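You operate a simulated robot arm through the tools that you are given. There is no shell and no other tool. Be economical: measure what you need, move in short steps, check, and stop when the job is done.

You are at the controls of a simulated robot arm. One attempt, no reset.

Task
Load the cube in the hand press till it cracks, then release the load and drop the cube in WASTE.
Fine: shut the drawer again.

It is judged by the outcome, as a careful person would: the job done as asked, and still so three seconds after it is handed in. It fails if anything else is knocked over, pushed out of place, dropped, spilled or broken.

Robot
A 6-joint arm with a two-finger gripper, hanging from a carriage that runs on a gantry, over the field with the corners [-2.056, 1.283], [-2.056, -0.097], [0.044, -0.098], [0.044, 1.282] (x, y) and turns from -368 to 319 degrees about z. Base frame: it is fixed where the carriage stands at the start and does not move with it; the origin is on the floor, on the carriage's upright axis, x ahead of it, y to its left, z up. Readings come in m, degrees, newtons and seconds.
With the tool pointing down near the work surface it reaches from about 0.1 to 0.56 m from the robot's upright axis, wherever it stands. Its first joint turns from -166.0 to 166.0 degrees. Places, roughly: clear drawer [0.6, -0.2, 0.9]; inside of the waste tray [0.5, 0, 0.9]; mortar cube [0.75, 1.5, 1]; release knob [0.7, 0, 0.9]. Payload 2.45 kg.
The tool frame sits at the grasp point between the pads (the TCP): z along the fingers, y along the line on which they close. The tips reach 0.026 m beyond it. The gripper opens to 0.096 m. The gripper's body begins 0.069 m behind the TCP.
Orientation is told as [roll, pitch, yaw] about the base's x, y, z axes, in that order, counted from this pose: with the fingers straight down and closing along the base's y, the tool's x points along the base's -x, its y along +y and its z along -z.

Tools
- The arm moves only by the tool apply_moves. Its argument "commands" is a list of rows, each an object of numbers (a shift or turn left out is 0, a gripper value left out holds the last): "tx", "ty", "tz": the shift along the tool's x, y, z in m; "ax", "ay", "az": the turn, a rotation vector about the tool's x, y, z in rad. In form: [{"tx": .., "ty": .., "tz": .., "ax": .., "ay": .., "az": ..}, ...]. A call has 1 to 12 rows; each row shifts and turns the commanded pose from where the row before left it, along the tool's axes as they then stand. "hand" is the gripper command, from -1 (shut) to 1 (fully open), values between in proportion, set as the call begins (left out, the last holds). Each row takes 0.2 s and may step no farther than 0.05 m and 8.6 degrees from the row before; otherwise, or with a gripper value out of range, the whole call is refused. Where a pose cannot be reached the arm comes as near as it can. A force on the tool above 90 N (or 10 N above the force at the start of the call, whichever is more), or a blocked arm, ends the call early, and 0.2 s more pass. Each finger halts on what it meets, pressing with about 23 N; the grip force reading is that of the motor and also rises with nothing between the fingers. The clock runs only during rows and for 0.2 s after the last one: add rows that do not move to give the fingers time. The reply holds the time, the measured pose of the TCP, the force on the tool along the base axes, the opening and the grip force, in the units named above and with some noise, with the torque about the TCP (base axes, N m) and any sound that the robot's microphone picked up, and new pictures: "pictures" is both (left out), scene, wrist or none.
- Cameras (640 x 400 px; columns grow to the right, rows downward): "scene" is now at [0.255, -0.0113, 1.6849]; the picture's right is [-0.20, -0.98, 0.00], its down [-0.91, 0.18, -0.36] and it looks along [0.36, -0.07, -0.93] (base axes); focal length 265 px, centre (320, 200). "wrist" rides on the gripper at [0.082, 0.003, -0.098] in the tool frame; the picture's right is [-0.04, 1.00, 0.00], its down [-0.73, -0.03, -0.68] and it looks along [-0.68, -0.03, 0.73] (tool axes); focal length 256 px, centre (320, 200). There is no depth. A picture from a camera that has moved, and an enlarged one, comes with that camera's place and axes in the base frame and with its lens.
- raise_lower(by): slides the trunk up (or, below 0, down) by that many m; the arm and the scene camera ride with it, the base frame stays. It gives what a move gives, with no picture.
- steer(legs): drives the robot by 1 to 6 legs, each [ahead, left, turn to the left] in m, m and degrees, along the robot's own axes; the way and the turn of a leg run together, so that a leg with both is an arc; at most 1.5 m and 180 degrees a leg. The arm and the cameras ride along, it lands a little off, and it stops where it bumps. It keeps to its track: a leg is cut to what the track allows. It gives what a move gives, and a new picture of the scene camera.
- pan_tilt(pan, tilt): turns the head with the scene camera to pan (to the left, within 155 degrees either way) and tilt (down, from -29 to 69), counted from straight ahead of the robot. It gives what a move gives, and a new picture of the scene camera.
- zoom(camera, box): a new picture of the part [left, top, right, bottom] of that camera's present view, enlarged. No time passes.
- finish_job(): hands the job in; it is judged then, once.

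Go step by step. Nothing tells you exact positions but the pictures and the camera data: compare them with the known pose of the tool, close in by small moves and look again before you grip or let go. The budget is 120 turns and 260 pictures, counting those below and the enlarged ones. Unless the task says otherwise, let go and move clear before handing in, and close with one line.

The tools are called after "Call:" as name(argument=value, ...) on one line, values as JSON. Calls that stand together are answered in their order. apply_moves: Moves the arm, as the interface text tells. Its arguments: {"type":"object","properties":{"commands":{"type":"array","items":{"type":"object","properties":{"tx":{"type":"number"},"ty":{"type":"number"},"tz":{"type":"number"},"ax":{"type":"number"},"ay":{"type":"number"},"az":{"type":"number"}}}},"hand":{"type":"number"},"pictures":{"type":"string","enum":["both","scene","wrist","none"]}},"required":["commands"]} The other tools are called the same way: raise_lower (by) slides the trunk up or down; steer (legs) drives the base; pan_tilt (pan, tilt) turns the head that bears the scene camera; zoom (camera, box) takes an enlarged picture of a part of a camera's view; finish_job () hands the job in.

At the start:

```text
t: 0.0
eef_pos: [0.3586, -0.1383, 1.0008]
tcp_rot: [0.1, 0.0, 0.0]
contact_force: [-1.1, 0.6, 0.6]
wrist_torque: [0.02, 0.01, 0.0]
gripper_width: 0.096
finger_force: 0.0
trunk travel left (down, up): [-0.425, 0.177]
robot x, y, heading: [-0.0023, -0.0007, -0.2]
head pan, tilt: [-11.4, 68.8]
```

scene: 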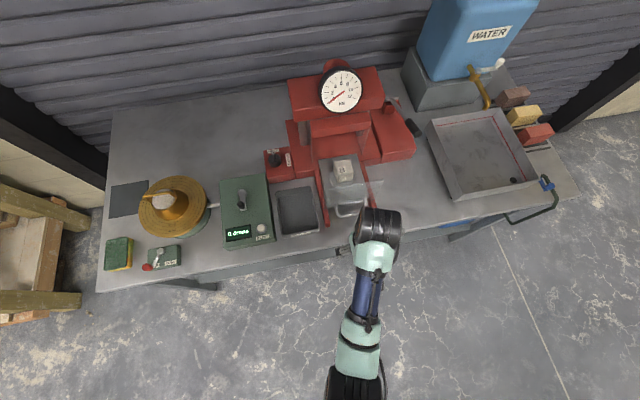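
wrist: 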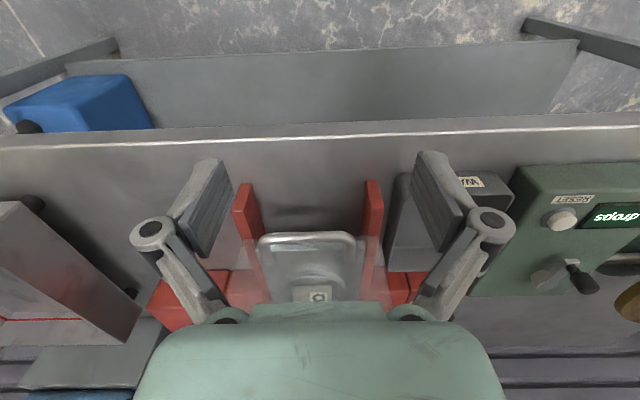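

I see a bench with a red hand press (gauge, clear drawer with something in it), waste tray and other gear. I'll enlarge the press first.

Call:
zoom(camera="scene", box=[250, 50, 430, 250])

Call:
zoom(camera="scene", box=[90, 160, 330, 300])

Call:
pan_tilt(pan=50, tilt=40)

```text
2.00 times, centred on (340, 150) of scene
camera zoom: at [0.255, -0.0113, 1.6849], right [-0.2, -0.98, 0.0], down [-0.91, 0.18, -0.36], along [0.36, -0.07, -0.93], focal length 530 px, centre (280, 300)
```

zoom: 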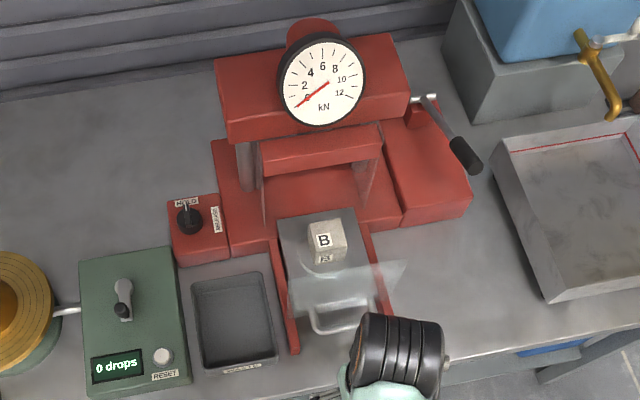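

```text
2.67 times, centred on (210, 230) of scene
camera zoom: at [0.255, -0.0113, 1.6849], right [-0.2, -0.98, 0.0], down [-0.91, 0.18, -0.36], along [0.36, -0.07, -0.93], focal length 707 px, centre (613, 120)
```

zoom: 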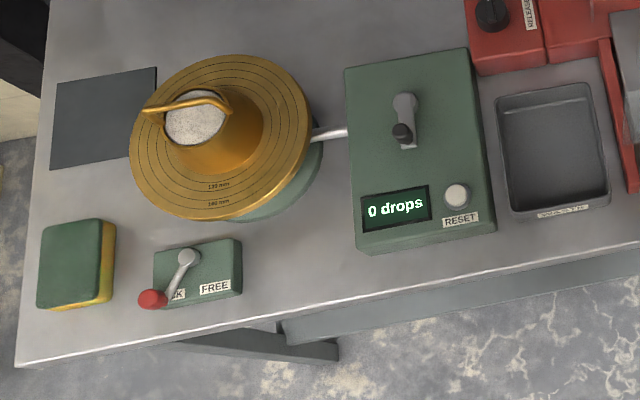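

```text
t: 1.3
eef_pos: [0.3592, -0.1398, 0.9987]
tcp_rot: [0.0, 0.0, 0.0]
contact_force: [-0.1, 0.5, 0.7]
wrist_torque: [0.02, 0.01, -0.02]
gripper_width: 0.0962
finger_force: 0.1
trunk travel left (down, up): [-0.425, 0.177]
robot x, y, heading: [-0.0, -0.0013, -0.0]
head pan, tilt: [50.0, 40.0]
camera scene: at [0.2549, 0.0648, 1.721], right [0.77, -0.64, 0.0], down [-0.41, -0.49, -0.77], along [0.49, 0.59, -0.64], focal length 265 px, centre (320, 200)
```

scene: 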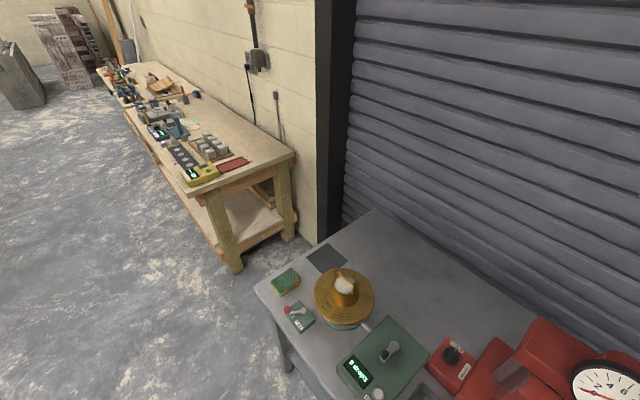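

A second bench stands to the left with a rack of cubes near the stated mortar cube place, yet the press drawer also seems to hold a cube marked "B". I'll look at both closer.

Call:
zoom(camera="scene", box=[130, 100, 290, 200])

Call:
pan_tilt(pan=-25, tilt=60)

Call:
zoom(camera="scene", box=[200, 60, 360, 160])

Call:
zoom(camera="wrist", box=[220, 160, 420, 310])

```text
4.00 times, centred on (210, 150) of scene
camera zoom: at [0.2549, 0.0648, 1.721], right [0.77, -0.64, 0.0], down [-0.41, -0.49, -0.77], along [0.49, 0.59, -0.64], focal length 1061 px, centre (760, 400)
```

zoom: 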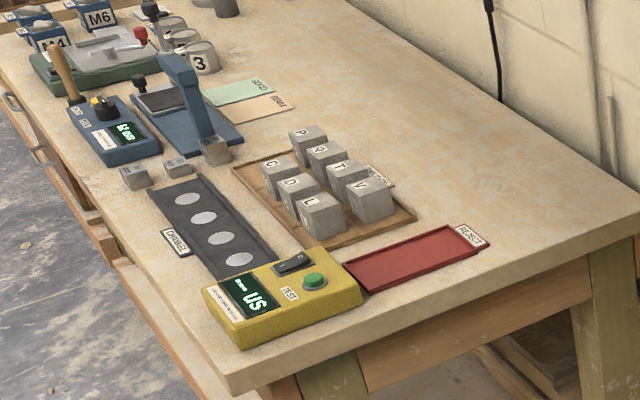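

```text
t: 2.8
eef_pos: [0.3592, -0.1388, 1.0001]
tcp_rot: [0.1, 0.0, 0.1]
contact_force: [-0.3, -0.4, 0.0]
wrist_torque: [-0.01, -0.01, 0.03]
gripper_width: 0.0959
finger_force: 0.2
trunk travel left (down, up): [-0.425, 0.177]
robot x, y, heading: [0.0006, -0.0072, 0.1]
head pan, tilt: [-25.0, 60.0]
camera scene: at [0.2606, -0.0284, 1.6943], right [-0.42, -0.91, 0.0], down [-0.79, 0.37, -0.5], along [0.45, -0.21, -0.87], focal length 265 px, centre (320, 200)
```

scene: 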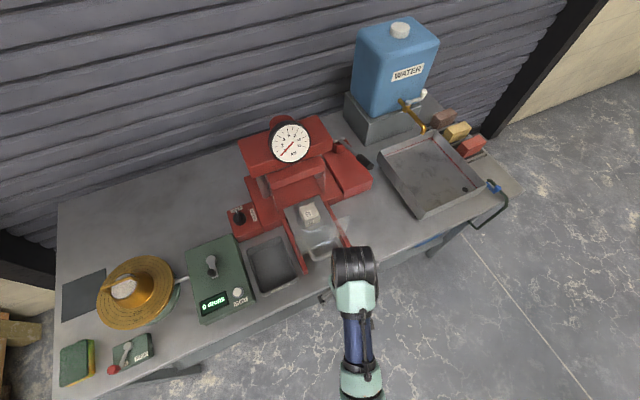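

```text
4.00 times, centred on (280, 110) of scene
camera zoom: at [0.2606, -0.0284, 1.6943], right [-0.42, -0.91, 0.0], down [-0.79, 0.37, -0.5], along [0.45, -0.21, -0.87], focal length 1061 px, centre (480, 560)
```

zoom: 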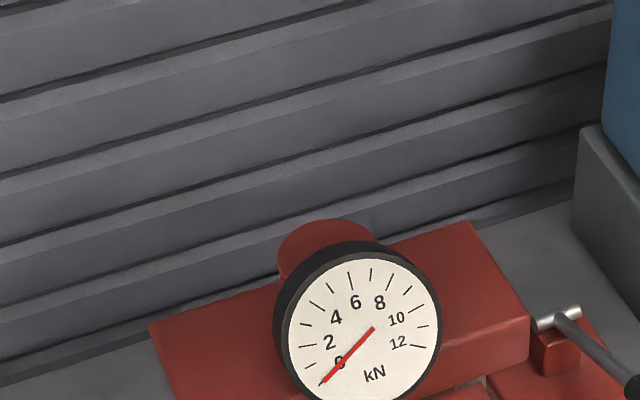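

```text
2.67 times, centred on (320, 235) of wrist
camera zoom: at [0.277, -0.1354, 1.0978], right [0.04, 1.0, 0.0], down [0.73, -0.03, 0.68], along [0.68, -0.03, -0.73], focal length 683 px, centre (320, 107)
```

zoom: 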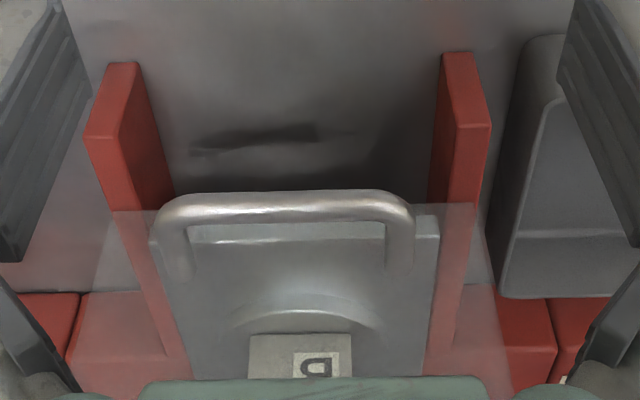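

The drawer is open with cube B on it: that is the cube in the press, and the knob stands at HOLD. I'll back off to see the pump lever's height and the knob from a flatter angle.

Call:
steer(legs=[[-0.5, 0, 0]])

Call:
raise_lower(by=-0.15)

Call:
pan_tilt(pan=-13, tilt=30)

Call:
zoom(camera="scene", box=[240, 125, 400, 225])

```text
t: 5.7
eef_pos: [-0.1353, -0.1396, 1.0004]
tcp_rot: [0.0, 0.1, -0.1]
contact_force: [0.3, -0.6, -0.3]
wrist_torque: [-0.02, -0.02, 0.03]
gripper_width: 0.0959
finger_force: 0.1
trunk travel left (down, up): [-0.425, 0.177]
robot x, y, heading: [-0.4967, 0.003, 0.1]
head pan, tilt: [-25.0, 60.0]
camera scene: at [-0.2346, -0.0285, 1.6943], right [-0.42, -0.91, 0.0], down [-0.78, 0.37, -0.5], along [0.45, -0.21, -0.87], focal length 265 px, centre (320, 200)
```

scene: 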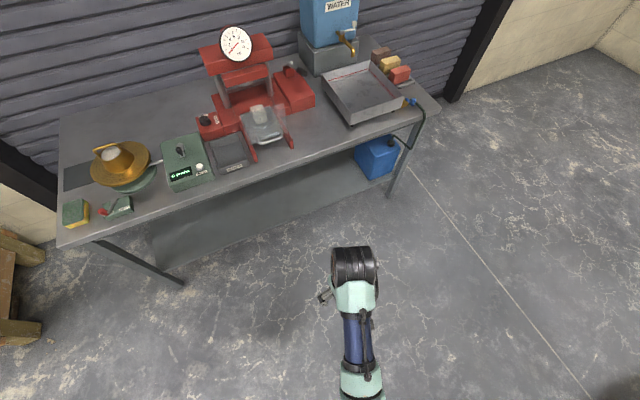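

```text
t: 7.5
eef_pos: [-0.1374, -0.1387, 0.8501]
tcp_rot: [0.0, 0.0, -0.1]
contact_force: [0.6, 0.6, -0.9]
wrist_torque: [0.0, -0.05, -0.01]
gripper_width: 0.0961
finger_force: 0.0
trunk travel left (down, up): [-0.275, 0.327]
robot x, y, heading: [-0.4956, -0.0016, -0.3]
head pan, tilt: [-25.0, 60.0]
```

```text
t: 8.4
eef_pos: [-0.1359, -0.1398, 0.8494]
tcp_rot: [0.0, -0.1, -0.2]
contact_force: [0.1, 0.1, 0.5]
wrist_torque: [0.01, 0.01, 0.0]
gripper_width: 0.096
finger_force: 0.1
trunk travel left (down, up): [-0.275, 0.327]
robot x, y, heading: [-0.4939, -0.0031, -0.3]
head pan, tilt: [-13.0, 30.0]
camera scene: at [-0.2069, -0.0208, 1.5863], right [-0.23, -0.97, 0.0], down [-0.49, 0.11, -0.87], along [0.84, -0.2, -0.5], focal length 265 px, centre (320, 200)
```

scene: 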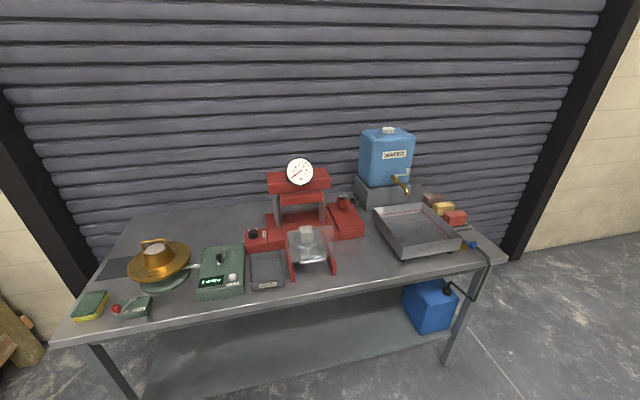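

```text
4.00 times, centred on (320, 175) of scene
camera zoom: at [-0.2069, -0.0208, 1.5863], right [-0.23, -0.97, 0.0], down [-0.49, 0.11, -0.87], along [0.84, -0.2, -0.5], focal length 1061 px, centre (320, 300)
```

zoom: 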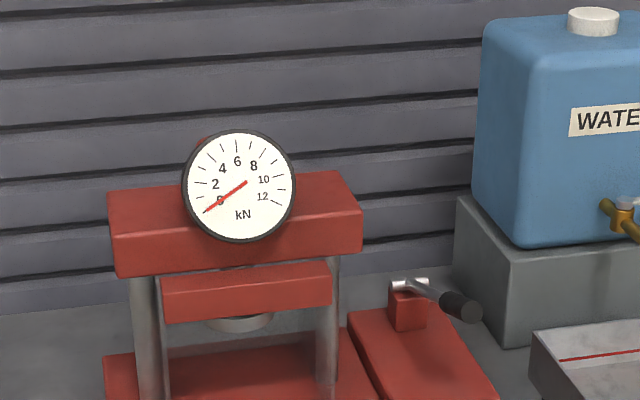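

The pump lever sits on the right block. I'll enlarge the drawer, knob and tray from this viewpoint.

Call:
zoom(camera="scene", box=[230, 190, 390, 290])

Call:
zoom(camera="wrist", box=[0, 0, 640, 400])

```text
4.00 times, centred on (310, 240) of scene
camera zoom: at [-0.2069, -0.0208, 1.5863], right [-0.23, -0.97, 0.0], down [-0.49, 0.11, -0.87], along [0.84, -0.2, -0.5], focal length 1061 px, centre (360, 40)
```

zoom: 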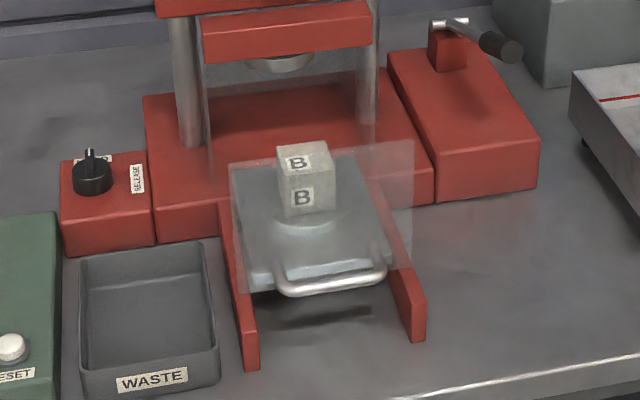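

```text
1.00 times, centred on (320, 200) of wrist (not enlarged: the box is as wide or as high as the picture)
camera zoom: at [-0.2185, -0.1355, 0.9478], right [0.04, 1.0, 0.0], down [0.73, -0.03, 0.68], along [0.68, -0.03, -0.73], focal length 256 px, centre (320, 200)
```

zoom: 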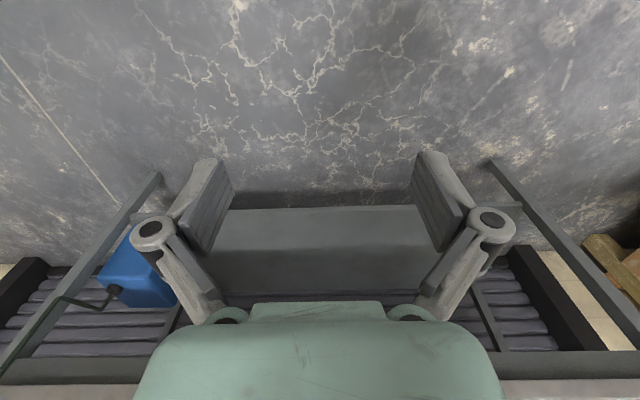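

From two views: bench top z≈0.83, cube ≈(0.613,-0.155), top 0.97; drawer handle bar ≈(0.489,-0.158,0.925); knob ≈(0.738,0.05,0.89); pump lever grip ≈(0.678,-0.378,1.03) hinged at (0.852,-0.384,0.96). Lever and knob are beyond the tool-down reach, so I test a tilted tool here in free space first.

Call:
apply_moves(commands=[{"tz": -0.05}, {"tz": -0.05}, {"tz": -0.05}, {"ay": -0.131}, {"ay": -0.131}, {"ay": -0.131}, {"ay": -0.131}, {"ay": -0.131}, {"ay": -0.131}], hand=-1, pictures="none")

```text
t: 10.4
eef_pos: [-0.0954, -0.1544, 0.8671]
tcp_rot: [0.0, -45.2, -0.2]
contact_force: [-0.3, 0.0, 0.0]
wrist_torque: [-0.05, -0.01, 0.0]
gripper_width: 0.0
finger_force: 22.9
out of reach, approached as far as the arm can: row 1, 2, 3
trunk travel left (down, up): [-0.275, 0.327]
robot x, y, heading: [-0.497, 0.0013, 0.1]
head pan, tilt: [-13.0, 30.0]
```

Tilting works. Next I test how far forward it reaches at this tilt.

Call:
apply_moves(commands=[{"tz": 0.0353, "tx": -0.0353}, {"tz": 0.0353, "tx": -0.0353}, {"tz": 0.0353, "tx": -0.0353}, {"tz": 0.0353, "tx": -0.0353}, {"tz": 0.0353, "tx": -0.0353}, {"tz": 0.0353, "tx": -0.0353}], pictures="none")

```text
t: 11.8
eef_pos: [0.2067, -0.1545, 0.8696]
tcp_rot: [-0.1, -45.2, -0.1]
contact_force: [0.4, 0.3, -0.6]
wrist_torque: [-0.02, -0.02, 0.0]
gripper_width: 0.0
finger_force: 22.8
trunk travel left (down, up): [-0.275, 0.327]
robot x, y, heading: [-0.4941, 0.0014, 0.1]
head pan, tilt: [-13.0, 30.0]
```

The tilted tool reaches about 0.72 m, which is enough. I'll raise the trunk, retract, untilt to about 20°, then drive to the bench.

Call:
raise_lower(by=0.17)

Call:
apply_moves(commands=[{"tz": -0.035, "tx": 0.035}, {"tz": -0.035, "tx": 0.035}, {"tz": -0.035, "tx": 0.035}, {"tz": -0.035, "tx": 0.035}, {"tz": -0.035, "tx": 0.035}, {"tz": -0.035, "tx": 0.035}, {"ay": 0.145}, {"ay": 0.145}, {"ay": 0.145}], pictures="none")

Call:
steer(legs=[[0.5, -0.085, 0]])

```text
t: 13.7
eef_pos: [0.2051, -0.1557, 1.039]
tcp_rot: [0.0, -45.1, -0.1]
contact_force: [0.4, -0.2, -0.5]
wrist_torque: [-0.03, 0.03, 0.01]
gripper_width: 0.0
finger_force: 23.3
trunk travel left (down, up): [-0.445, 0.157]
robot x, y, heading: [-0.496, 0.0, -0.2]
head pan, tilt: [-13.0, 30.0]
```

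```text
t: 15.7
eef_pos: [-0.0929, -0.154, 1.039]
tcp_rot: [0.0, -20.1, -0.2]
contact_force: [-0.9, 0.3, -0.4]
wrist_torque: [0.0, -0.04, -0.05]
gripper_width: 0.0
finger_force: 23.4
trunk travel left (down, up): [-0.445, 0.157]
robot x, y, heading: [-0.4986, -0.0017, -0.0]
head pan, tilt: [-13.0, 30.0]
```

```text
t: 18.7
eef_pos: [0.4036, -0.2414, 1.0377]
tcp_rot: [0.0, -20.1, -0.4]
contact_force: [-0.1, 0.8, -0.1]
wrist_torque: [-0.01, -0.05, 0.02]
gripper_width: 0.0003
finger_force: 23.0
trunk travel left (down, up): [-0.445, 0.157]
robot x, y, heading: [0.0073, -0.0841, -0.2]
head pan, tilt: [-13.0, 30.0]
camera scene: at [0.2913, -0.1074, 1.7563], right [-0.23, -0.97, 0.0], down [-0.49, 0.12, -0.87], along [0.84, -0.2, -0.5], focal length 265 px, centre (320, 200)
```

scene: 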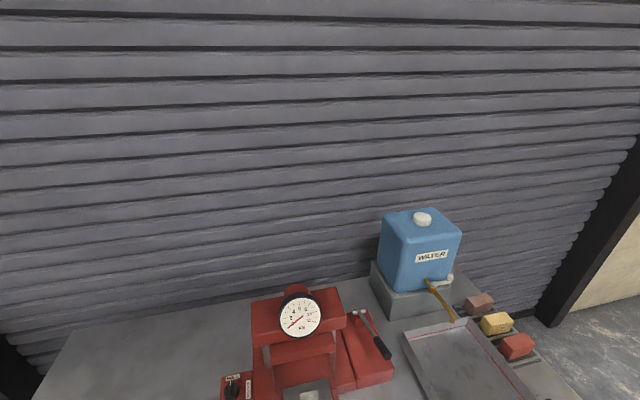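

Camera needs to look down more. I'm near the bench, with the TCP at (0.40,-0.24,1.04).

Call:
pan_tilt(pan=-8, tilt=60)

Call:
apply_moves(commands=[{"ty": 0.042}, {"ty": 0.042}], pictures="both")

```text
t: 19.6
eef_pos: [0.4058, -0.2401, 1.0382]
tcp_rot: [0.0, -20.1, -0.3]
contact_force: [0.7, -0.2, 1.1]
wrist_torque: [0.02, 0.01, -0.03]
gripper_width: 0.0
finger_force: 23.1
trunk travel left (down, up): [-0.445, 0.157]
robot x, y, heading: [0.0026, -0.0865, -0.4]
head pan, tilt: [-8.0, 60.0]
camera scene: at [0.2693, -0.0962, 1.7143], right [-0.14, -0.99, 0.0], down [-0.86, 0.13, -0.5], along [0.5, -0.07, -0.87], focal length 265 px, centre (320, 200)
```

scene: 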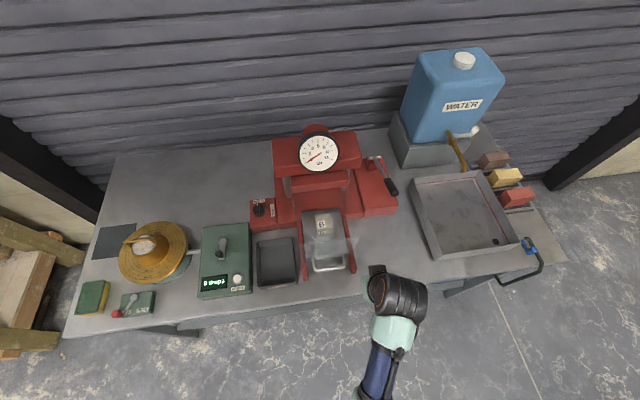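

```text
t: 20.2
eef_pos: [0.4057, -0.1586, 1.0394]
tcp_rot: [-0.1, -20.2, -0.4]
contact_force: [-0.5, -0.5, 0.0]
wrist_torque: [0.02, 0.01, -0.02]
gripper_width: 0.0002
finger_force: 23.0
trunk travel left (down, up): [-0.445, 0.157]
robot x, y, heading: [0.0026, -0.0873, -0.4]
head pan, tilt: [-8.0, 60.0]
camera scene: at [0.2693, -0.0963, 1.7143], right [-0.14, -0.99, 0.0], down [-0.86, 0.12, -0.5], along [0.49, -0.07, -0.87], focal length 265 px, centre (320, 200)
camera wrist: at [0.2947, -0.1532, 1.1021], right [0.04, 1.0, 0.01], down [0.45, -0.03, 0.89], along [0.89, -0.03, -0.46], focal length 256 px, centre (320, 200)
```

scene: 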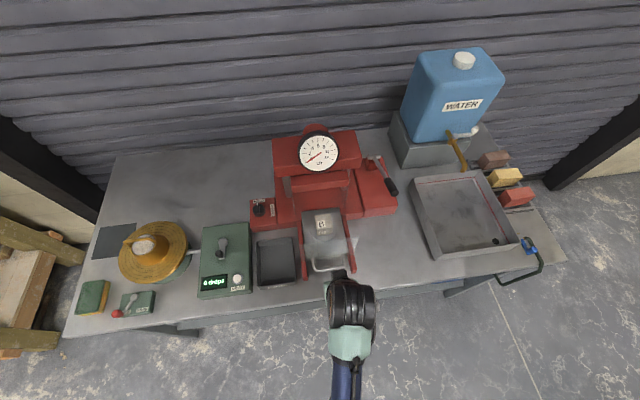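
wrist: 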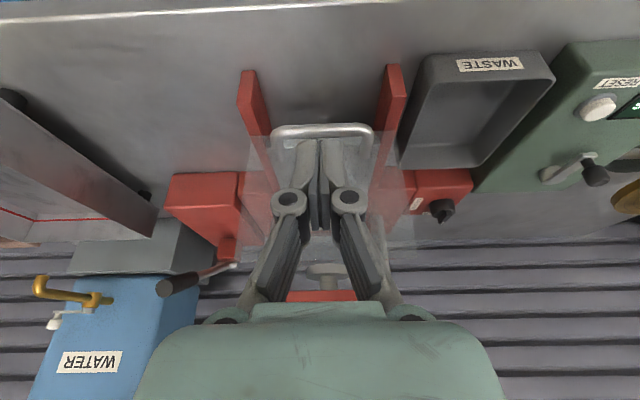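

Fingers are in line with the handle bar. Going down to bar height in front of it, then forward near contact.

Call:
apply_moves(commands=[{"tz": 0.0348, "tx": 0.0127}, {"tz": 0.0348, "tx": 0.0127}, {"tz": 0.0348, "tx": 0.0127}, {"tz": 0.01, "tx": -0.028}, {"tz": 0.01, "tx": -0.028}], pictures="wrist")

```text
t: 21.4
eef_pos: [0.4655, -0.158, 0.9271]
tcp_rot: [0.1, -20.1, -0.3]
contact_force: [-0.3, 0.8, 0.7]
wrist_torque: [0.01, 0.02, 0.01]
gripper_width: 0.0
finger_force: 28.0
trunk travel left (down, up): [-0.445, 0.157]
robot x, y, heading: [0.0034, -0.0835, -0.5]
head pan, tilt: [-8.0, 60.0]
camera wrist: at [0.3546, -0.1533, 0.9904], right [0.04, 1.0, 0.01], down [0.45, -0.03, 0.89], along [0.89, -0.03, -0.46], focal length 256 px, centre (320, 200)
```

wrist: 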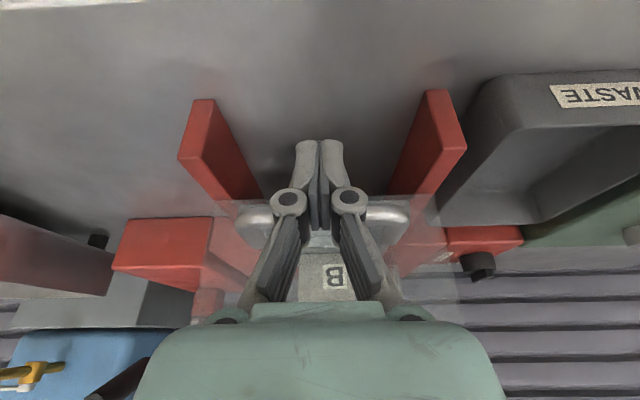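

The bar is just ahead of the fingers. Pushing the drawer in gently.

Call:
apply_moves(commands=[{"tz": 0.0034, "tx": -0.0094}, {"tz": 0.0034, "tx": -0.0094}, {"tz": 0.0034, "tx": -0.0094}, {"tz": 0.0034, "tx": -0.0094}, {"tz": 0.0034, "tx": -0.0094}, {"tz": 0.0034, "tx": -0.0094}], pictures="both")

```text
t: 22.8
eef_pos: [0.5256, -0.1581, 0.9275]
tcp_rot: [0.0, -20.1, -0.3]
contact_force: [0.6, 0.7, -0.7]
wrist_torque: [0.01, 0.0, 0.0]
gripper_width: 0.0001
finger_force: 28.3
trunk travel left (down, up): [-0.445, 0.157]
robot x, y, heading: [0.0014, -0.0875, -0.3]
head pan, tilt: [-8.0, 60.0]
camera scene: at [0.2693, -0.0962, 1.7143], right [-0.14, -0.99, 0.0], down [-0.86, 0.12, -0.5], along [0.49, -0.07, -0.87], focal length 265 px, centre (320, 200)
camera wrist: at [0.4154, -0.1541, 0.9915], right [0.04, 1.0, 0.01], down [0.45, -0.03, 0.89], along [0.89, -0.03, -0.46], focal length 256 px, centre (320, 200)
```

scene: 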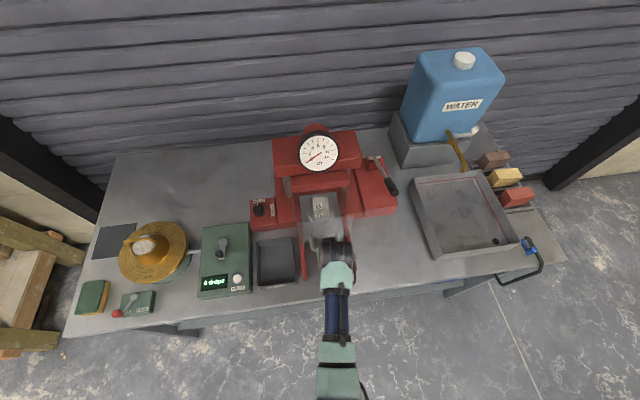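
wrist: 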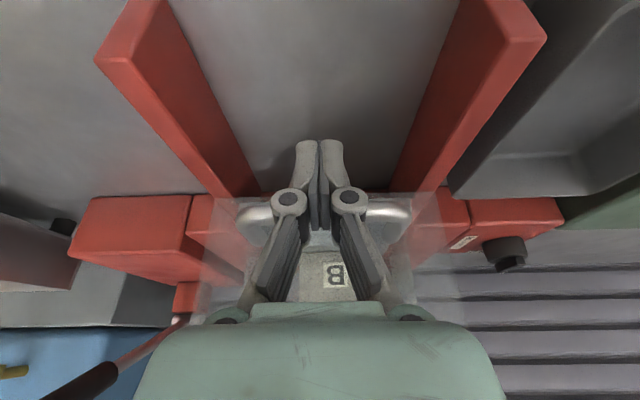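

The drawer slides smoothly with the cube steady. Continuing.

Call:
apply_moves(commands=[{"tz": 0.0034, "tx": -0.0094}, {"tz": 0.0034, "tx": -0.0094}, {"tz": 0.0034, "tx": -0.0094}, {"tz": 0.0017, "tx": -0.0047}, {"tz": 0.0017, "tx": -0.0047}, {"tz": 0.0017, "tx": -0.0047}, {"tz": 0.0017, "tx": -0.0047}, {"tz": 0.0017, "tx": -0.0047}, {"tz": 0.0017, "tx": -0.0047}], pictures="both")

```text
t: 24.8
eef_pos: [0.5861, -0.1582, 0.9285]
tcp_rot: [0.0, -20.2, -0.3]
contact_force: [-0.6, 0.1, 0.1]
wrist_torque: [0.01, -0.03, -0.01]
gripper_width: 0.0
finger_force: 28.6
trunk travel left (down, up): [-0.445, 0.157]
robot x, y, heading: [0.0039, -0.0855, -0.1]
head pan, tilt: [-8.0, 60.0]
camera scene: at [0.2693, -0.0962, 1.7143], right [-0.14, -0.99, 0.0], down [-0.86, 0.12, -0.5], along [0.49, -0.07, -0.87], focal length 265 px, centre (320, 200)
camera wrist: at [0.4746, -0.154, 0.9922], right [0.04, 1.0, 0.01], down [0.45, -0.03, 0.89], along [0.89, -0.03, -0.46], focal length 256 px, centre (320, 200)
```

scene: 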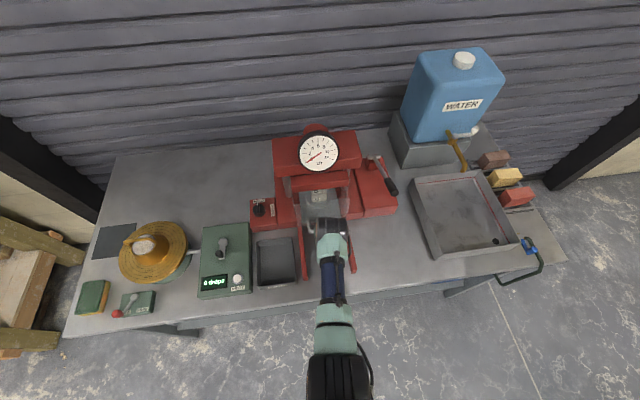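
wrist: 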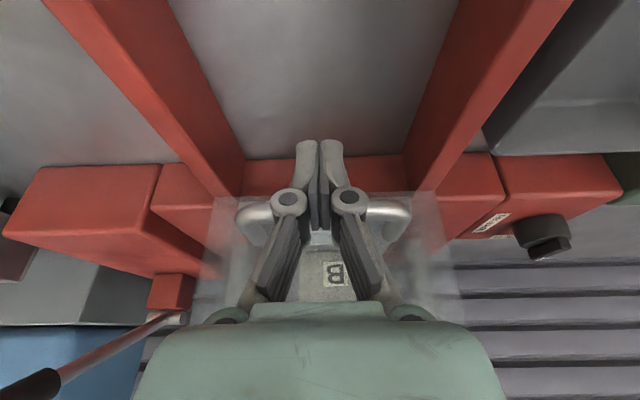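

Still sliding freely; continuing until it stops.

Call:
apply_moves(commands=[{"tz": 0.0017, "tx": -0.0047}, {"tz": 0.0017, "tx": -0.0047}, {"tz": 0.0017, "tx": -0.0047}, {"tz": 0.0017, "tx": -0.0047}, {"tz": 0.0017, "tx": -0.0047}, {"tz": 0.0017, "tx": -0.0047}], pictures="both")

```text
t: 26.2
eef_pos: [0.6158, -0.1581, 0.9283]
tcp_rot: [0.0, -20.3, -0.4]
contact_force: [0.0, 0.5, 0.1]
wrist_torque: [0.0, -0.06, -0.01]
gripper_width: 0.0
finger_force: 28.0
trunk travel left (down, up): [-0.445, 0.157]
robot x, y, heading: [0.0002, -0.0846, -0.1]
head pan, tilt: [-8.0, 60.0]
camera scene: at [0.2693, -0.0962, 1.7143], right [-0.14, -0.99, 0.0], down [-0.86, 0.12, -0.5], along [0.49, -0.07, -0.87], focal length 265 px, centre (320, 200)
camera wrist: at [0.505, -0.1543, 0.9925], right [0.04, 1.0, 0.01], down [0.45, -0.03, 0.89], along [0.89, -0.03, -0.45], focal length 256 px, centre (320, 200)
```

scene: 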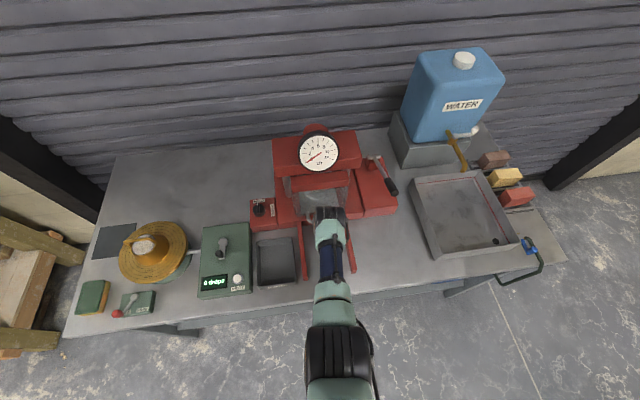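
wrist: 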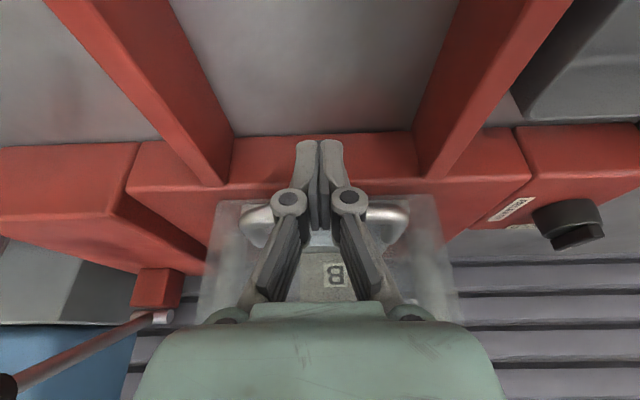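

Still no stop; the press base front is near x≈0.695 so there's room. Continuing in small steps.

Call:
apply_moves(commands=[{"tz": 0.0017, "tx": -0.0047}, {"tz": 0.0017, "tx": -0.0047}, {"tz": 0.0017, "tx": -0.0047}, {"tz": 0.0017, "tx": -0.0047}, {"tz": 0.0017, "tx": -0.0047}, {"tz": 0.0017, "tx": -0.0047}], pictures="both")

```text
t: 27.6
eef_pos: [0.6241, -0.1579, 0.9236]
tcp_rot: [0.0, -19.2, -0.2]
contact_force: [-27.0, -2.1, -24.4]
wrist_torque: [-0.04, 0.01, 0.04]
gripper_width: 0.0059
finger_force: 28.3
out of reach, approached as far as the arm can: row 5, 6
trunk travel left (down, up): [-0.445, 0.157]
robot x, y, heading: [0.0063, -0.0857, -0.3]
head pan, tilt: [-8.0, 60.0]
camera scene: at [0.2662, -0.0964, 1.7125], right [-0.14, -0.99, 0.0], down [-0.86, 0.13, -0.5], along [0.49, -0.07, -0.87], focal length 265 px, centre (320, 200)
camera wrist: at [0.5141, -0.1544, 0.9893], right [0.04, 1.0, 0.01], down [0.47, -0.03, 0.88], along [0.88, -0.03, -0.47], focal length 256 px, centre (320, 200)
```

scene: 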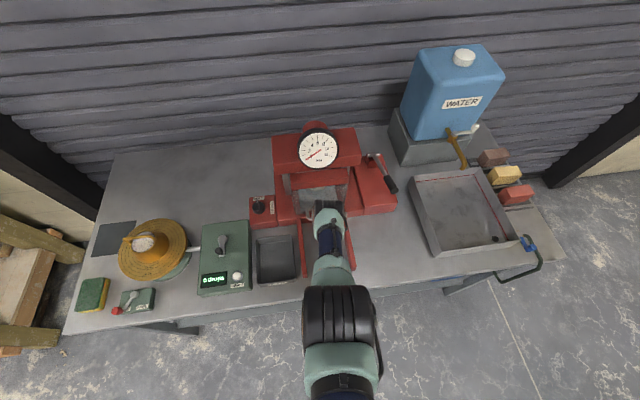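
wrist: 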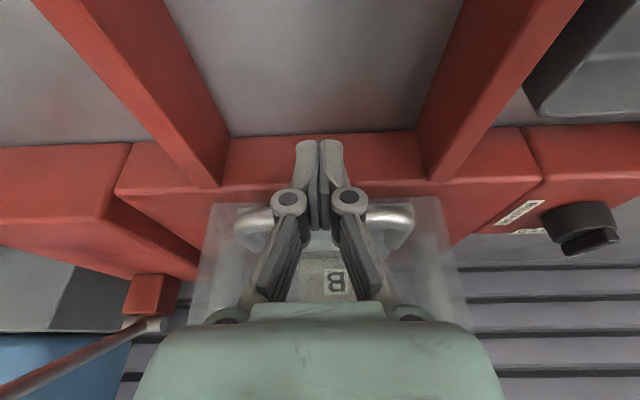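

The drawer has reached its stop (27 N). Backing off and rising.

Call:
apply_moves(commands=[{"tz": -0.0136, "tx": 0.0376}, {"tz": -0.0136, "tx": 0.0376}, {"tz": -0.0136, "tx": 0.0376}, {"tz": -0.0376, "tx": -0.0136}, {"tz": -0.0376, "tx": -0.0136}, {"tz": -0.0376, "tx": -0.0136}, {"tz": -0.0376, "tx": -0.0136}], pictures="none")

Call:
zoom(camera="scene", box=[240, 110, 420, 230])

```text
t: 29.3
eef_pos: [0.6154, -0.1777, 0.9536]
tcp_rot: [0.8, -14.4, -0.6]
contact_force: [-41.7, 1.4, -11.3]
wrist_torque: [0.31, 0.96, 0.31]
gripper_width: 0.0063
finger_force: 28.4
out of reach, approached as far as the arm can: row 1, 2, 3, 4, 5, 6, 7
trunk travel left (down, up): [-0.445, 0.157]
robot x, y, heading: [-0.0021, -0.0849, -0.4]
head pan, tilt: [-8.0, 60.0]
stopped in row 7: the force on the tool passed its limit at 105 N (the readings are from after the stop); the commanded pose is now the measured one
```

```text
3.33 times, centred on (330, 170) of scene
camera zoom: at [0.2634, -0.0962, 1.7131], right [-0.15, -0.99, 0.0], down [-0.86, 0.13, -0.49], along [0.49, -0.07, -0.87], focal length 884 px, centre (287, 300)
```

zoom: 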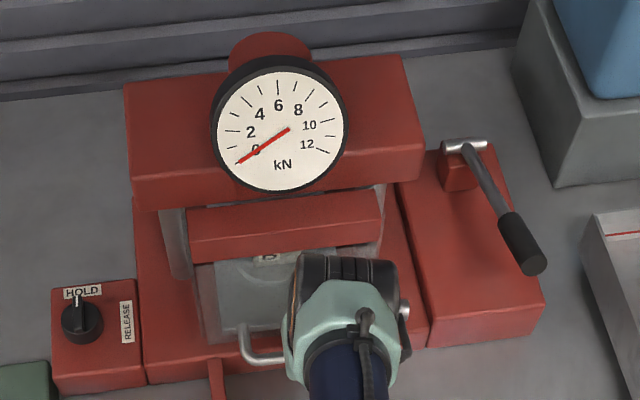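

The retreat did not work and force built up; I need to see what the fingers touch.

Call:
zoom(camera="wrist", box=[140, 80, 500, 305])

Call:
apply_moves(commands=[{}], pictures="both")

```text
1.78 times, centred on (320, 192) of wrist
camera zoom: at [0.5121, -0.1746, 1.0271], right [0.04, 1.0, 0.02], down [0.54, -0.04, 0.84], along [0.84, -0.02, -0.54], focal length 455 px, centre (320, 213)
```

zoom: 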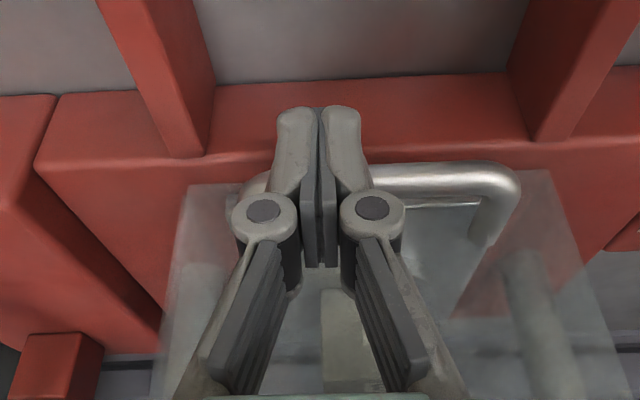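

```text
t: 29.7
eef_pos: [0.6159, -0.1777, 0.9526]
tcp_rot: [0.8, -14.5, -0.4]
contact_force: [-50.1, -0.3, -11.7]
wrist_torque: [-0.29, 1.16, 0.16]
gripper_width: 0.0058
finger_force: 27.9
trunk travel left (down, up): [-0.445, 0.157]
robot x, y, heading: [-0.0017, -0.0829, -0.2]
head pan, tilt: [-8.0, 60.0]
camera scene: at [0.2634, -0.0964, 1.7122], right [-0.15, -0.99, 0.0], down [-0.86, 0.13, -0.49], along [0.49, -0.07, -0.87], focal length 265 px, centre (320, 200)
camera wrist: at [0.5122, -0.1746, 1.0272], right [0.04, 1.0, 0.02], down [0.54, -0.04, 0.84], along [0.84, -0.02, -0.54], focal length 256 px, centre (320, 200)
```

scene: 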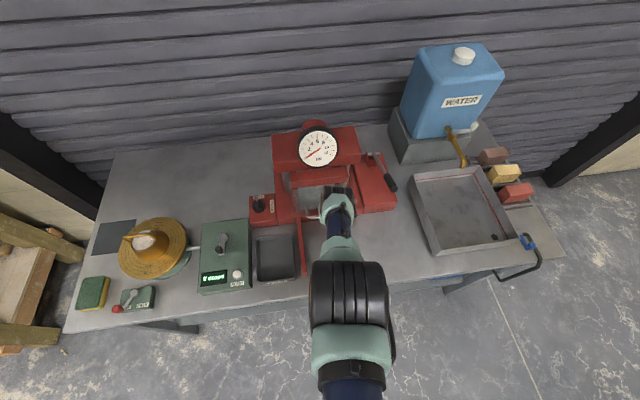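
wrist: 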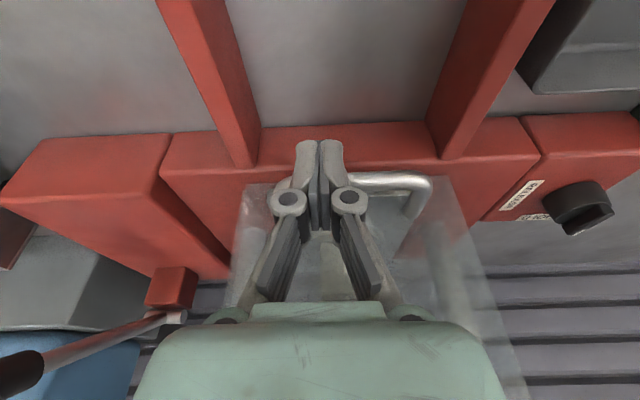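

The fingers are in front of the bar, only pressing on it. I'll free them by driving the carriage straight back.

Call:
steer(legs=[[-0.12, 0, 0]])

Call:
zoom(camera="wrist", box=[0, 0, 640, 400])

```text
t: 30.9
eef_pos: [0.5148, -0.1767, 0.9649]
tcp_rot: [0.4, -16.2, -0.2]
contact_force: [-0.2, 0.5, -0.1]
wrist_torque: [0.02, -0.01, 0.01]
gripper_width: 0.0001
finger_force: 28.6
trunk travel left (down, up): [-0.445, 0.157]
robot x, y, heading: [-0.118, -0.0833, -0.3]
head pan, tilt: [-8.0, 60.0]
camera scene: at [0.1479, -0.0955, 1.7143], right [-0.14, -0.99, 0.0], down [-0.86, 0.12, -0.5], along [0.49, -0.07, -0.87], focal length 265 px, centre (320, 200)
```

scene: 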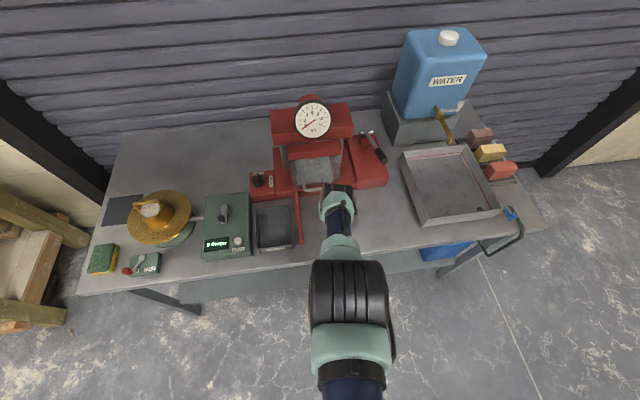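

```text
1.00 times, centred on (320, 200) of wrist (not enlarged: the box is as wide or as high as the picture)
camera zoom: at [0.409, -0.1742, 1.0356], right [0.04, 1.0, 0.02], down [0.51, -0.04, 0.86], along [0.86, -0.03, -0.51], focal length 256 px, centre (320, 200)
```

zoom: 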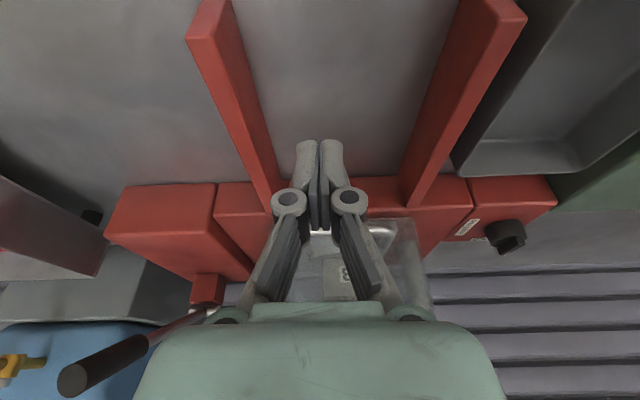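

Free now, and the drawer stayed in. Raising and tilting for the pump lever.

Call:
apply_moves(commands=[{"tz": -0.035, "tx": -0.0115}, {"tz": -0.035, "tx": -0.0115}, {"ay": -0.131}, {"ay": -0.131}, {"ay": -0.131}], pictures="none")

```text
t: 32.1
eef_pos: [0.5908, -0.192, 1.0027]
tcp_rot: [0.7, -38.8, -0.6]
contact_force: [0.3, 0.3, -0.1]
wrist_torque: [0.01, 0.05, 0.03]
gripper_width: 0.0002
finger_force: 28.1
out of reach, approached as far as the arm can: row 1, 2, 3, 4, 5
trunk travel left (down, up): [-0.445, 0.157]
robot x, y, heading: [-0.1175, -0.0818, -0.3]
head pan, tilt: [-8.0, 60.0]
```

The arm is at the edge of its reach here, so I pull the tool back first.

Call:
apply_moves(commands=[{"tz": -0.0252, "tx": 0.0311}, {"tz": -0.0252, "tx": 0.0311}, {"tz": -0.0252, "tx": 0.0311}, {"tz": -0.0252, "tx": 0.0311}], pictures="none")

```text
t: 33.1
eef_pos: [0.5374, -0.2157, 0.9322]
tcp_rot: [0.7, -38.7, -0.6]
contact_force: [1.0, -0.6, -0.2]
wrist_torque: [0.0, 0.05, 0.02]
gripper_width: 0.0
finger_force: 28.3
out of reach, approached as far as the arm can: row 1, 2, 3, 4
trunk travel left (down, up): [-0.445, 0.157]
robot x, y, heading: [-0.119, -0.0834, -0.3]
head pan, tilt: [-8.0, 60.0]
```

The solver drifts, so I look at the arm's posture.

Call:
pan_tilt(pan=-8, tilt=69)

Call:
apply_moves(commands=[{"tz": -0.03, "tx": 0.0}, {"tz": -0.03}], pictures="both")

```text
t: 33.8
eef_pos: [0.5382, -0.2146, 0.9319]
tcp_rot: [0.8, -38.8, -0.6]
contact_force: [-0.3, -0.1, 0.6]
wrist_torque: [-0.03, -0.02, -0.01]
gripper_width: 0.0
finger_force: 28.8
trunk travel left (down, up): [-0.445, 0.157]
robot x, y, heading: [-0.1181, -0.0837, -0.3]
head pan, tilt: [-8.0, 68.8]
camera scene: at [0.1373, -0.0939, 1.7049], right [-0.14, -0.99, 0.0], down [-0.92, 0.13, -0.36], along [0.36, -0.05, -0.93], focal length 265 px, centre (320, 200)
```

scene: 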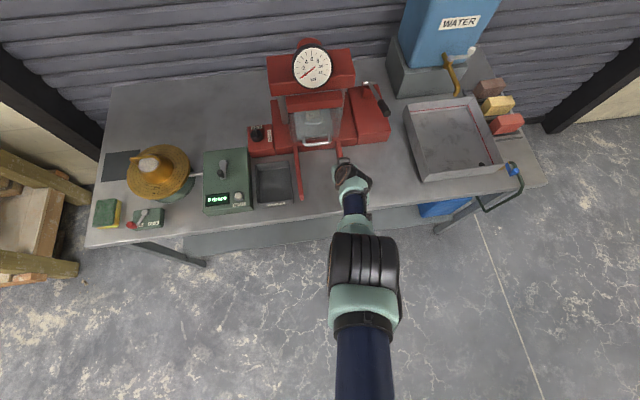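

```text
t: 34.4
eef_pos: [0.5453, -0.2274, 0.9472]
tcp_rot: [0.7, -38.8, -0.6]
contact_force: [1.4, -0.3, 0.0]
wrist_torque: [0.01, 0.02, 0.0]
gripper_width: 0.0
finger_force: 29.3
out of reach, approached as far as the arm can: row 1, 2
trunk travel left (down, up): [-0.445, 0.157]
robot x, y, heading: [-0.1155, -0.0884, -0.4]
head pan, tilt: [-8.0, 68.8]
camera scene: at [0.1373, -0.094, 1.7049], right [-0.14, -0.99, 0.0], down [-0.92, 0.13, -0.36], along [0.36, -0.05, -0.93], focal length 265 px, centre (320, 200)
camera wrist: at [0.4209, -0.2247, 0.9728], right [0.03, 1.0, 0.03], down [0.15, -0.04, 0.99], along [0.99, -0.03, -0.15], focal length 256 px, centre (320, 200)
```

scene: 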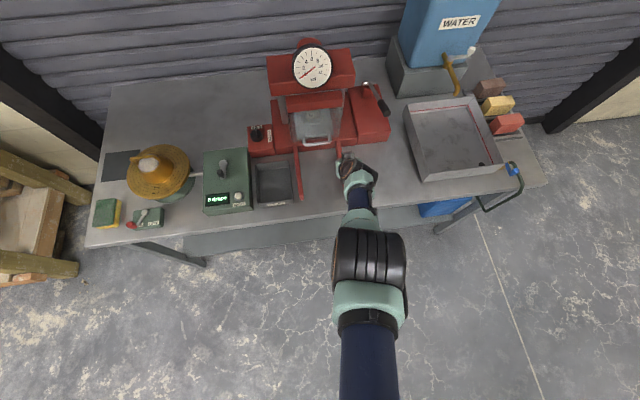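
wrist: 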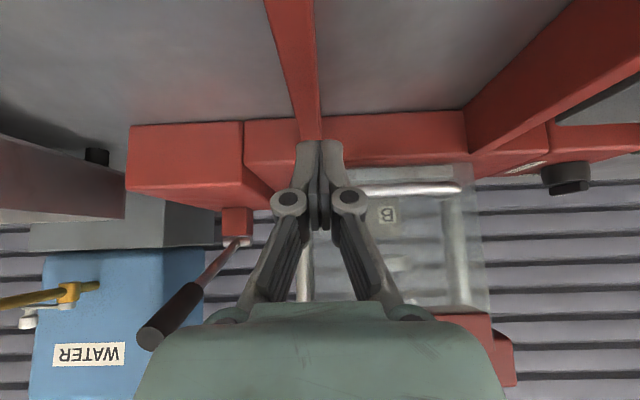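

The arm seems stuck in an awkward branch. Trying to retract while untilting.

Call:
apply_moves(commands=[{"tz": -0.0126, "tx": 0.0155, "ay": 0.08}, {"tz": -0.0126, "tx": 0.0155, "ay": 0.08}, {"tz": -0.01, "tx": 0.017, "ay": 0.08}, {"tz": -0.01, "tx": 0.017, "ay": 0.08}, {"tz": -0.008, "tx": 0.018, "ay": 0.08}, {"tz": -0.008, "tx": 0.018, "ay": 0.08}], pictures="none")

```text
t: 35.8
eef_pos: [0.465, -0.2398, 0.9297]
tcp_rot: [0.6, -11.2, -0.4]
contact_force: [0.7, 0.2, 0.6]
wrist_torque: [-0.03, 0.01, 0.0]
gripper_width: 0.0
finger_force: 28.6
out of reach, approached as far as the arm can: row 1, 2, 3, 4, 5, 6
trunk travel left (down, up): [-0.445, 0.157]
robot x, y, heading: [-0.1188, -0.0805, -0.4]
head pan, tilt: [-8.0, 68.8]
```

Call:
apply_moves(commands=[{"tx": 0.04, "ty": 0.03}, {"tx": 0.04, "ty": 0.02}, {"tx": 0.04, "ty": 0.02}, {"tx": 0.04}], pictures="scene")

```text
t: 36.2
eef_pos: [0.4639, -0.232, 0.9236]
tcp_rot: [0.0, -11.7, -0.5]
contact_force: [-24.4, -3.7, 41.7]
wrist_torque: [-0.21, 0.11, 0.09]
gripper_width: 0.0001
finger_force: 28.3
out of reach, approached as far as the arm can: row 1
trunk travel left (down, up): [-0.445, 0.157]
robot x, y, heading: [-0.1151, -0.0863, -0.7]
head pan, tilt: [-8.0, 68.8]
stopped in row 1: the force on the tool passed its limit at 142 N (the readings are from after the stop); the commanded pose is now the measured one
camera scene: at [0.1359, -0.0951, 1.7053], right [-0.15, -0.99, 0.0], down [-0.92, 0.14, -0.36], along [0.36, -0.05, -0.93], focal length 265 px, centre (320, 200)
```

scene: 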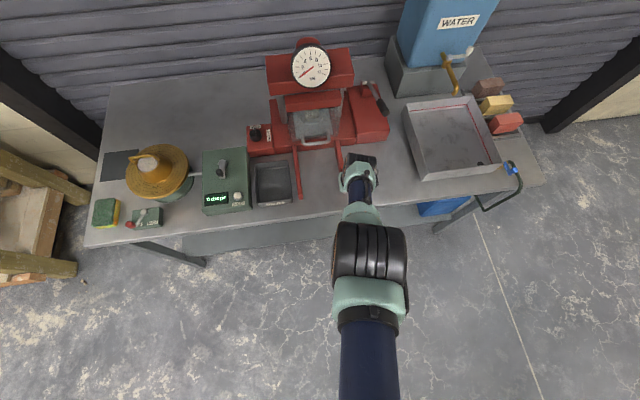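

I touched the drawer rail's end. I'll lift by the trunk and back off to clear space, then recover the arm there.

Call:
raise_lower(by=0.08)

Call:
steer(legs=[[-0.4, 0, 0]])

Call:
apply_moves(commands=[{"tx": 0.04}, {"tx": 0.04}, {"tx": 0.04}], pictures="both")

```text
t: 37.4
eef_pos: [0.4646, -0.2297, 1.0006]
tcp_rot: [0.2, -11.8, -0.3]
contact_force: [0.2, -0.1, -0.2]
wrist_torque: [0.04, 0.02, -0.04]
gripper_width: 0.0
finger_force: 28.4
trunk travel left (down, up): [-0.525, 0.077]
robot x, y, heading: [-0.1183, -0.0839, -0.2]
head pan, tilt: [-8.0, 68.8]
```

```text
t: 39.9
eef_pos: [0.0648, -0.2268, 1.0022]
tcp_rot: [0.2, -11.8, -0.5]
contact_force: [-0.2, 0.4, 0.0]
wrist_torque: [0.01, 0.01, 0.01]
gripper_width: 0.0001
finger_force: 28.3
trunk travel left (down, up): [-0.525, 0.077]
robot x, y, heading: [-0.5133, -0.081, -0.3]
head pan, tilt: [-8.0, 68.8]
camera scene: at [-0.262, -0.0919, 1.7849], right [-0.15, -0.99, 0.0], down [-0.92, 0.14, -0.36], along [0.36, -0.05, -0.93], focal length 265 px, centre (320, 200)
```

scene: 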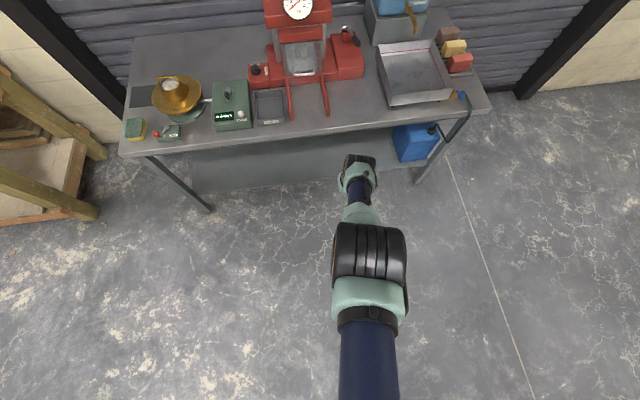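

```text
t: 40.7
eef_pos: [0.0061, -0.2445, 0.9294]
tcp_rot: [0.2, -11.8, -0.4]
contact_force: [0.1, -1.4, 0.6]
wrist_torque: [0.0, 0.01, -0.02]
gripper_width: 0.0001
finger_force: 28.4
out of reach, approached as far as the arm can: row 1, 2, 3
trunk travel left (down, up): [-0.525, 0.077]
robot x, y, heading: [-0.5157, -0.0853, -0.3]
head pan, tilt: [-8.0, 68.8]
camera scene: at [-0.2619, -0.0918, 1.785], right [-0.15, -0.99, 0.0], down [-0.92, 0.14, -0.36], along [0.36, -0.05, -0.93], focal length 265 px, centre (320, 200)
camera wrist: at [-0.0947, -0.2403, 1.009], right [0.05, 1.0, 0.01], down [0.58, -0.04, 0.81], along [0.81, -0.03, -0.58], focal length 256 px, centre (320, 200)
```

scene: 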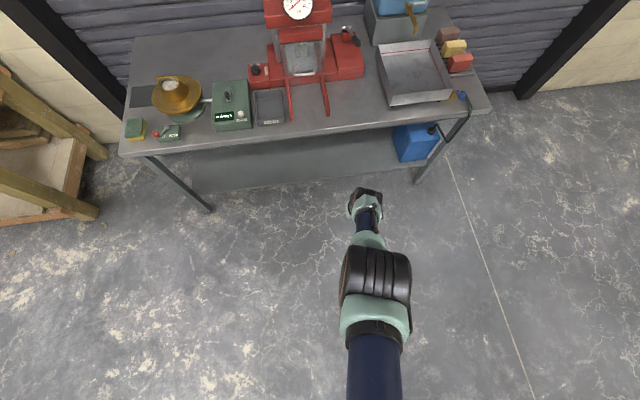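
wrist: 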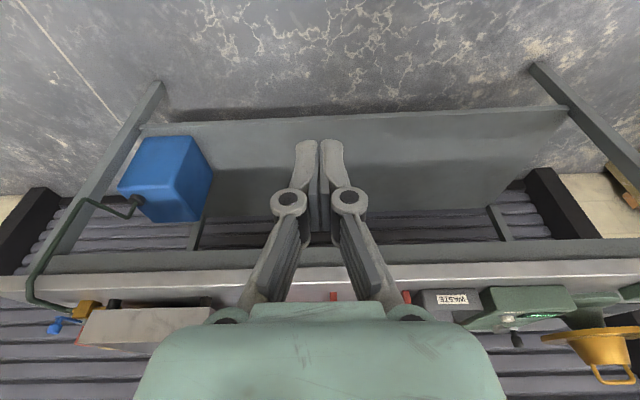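

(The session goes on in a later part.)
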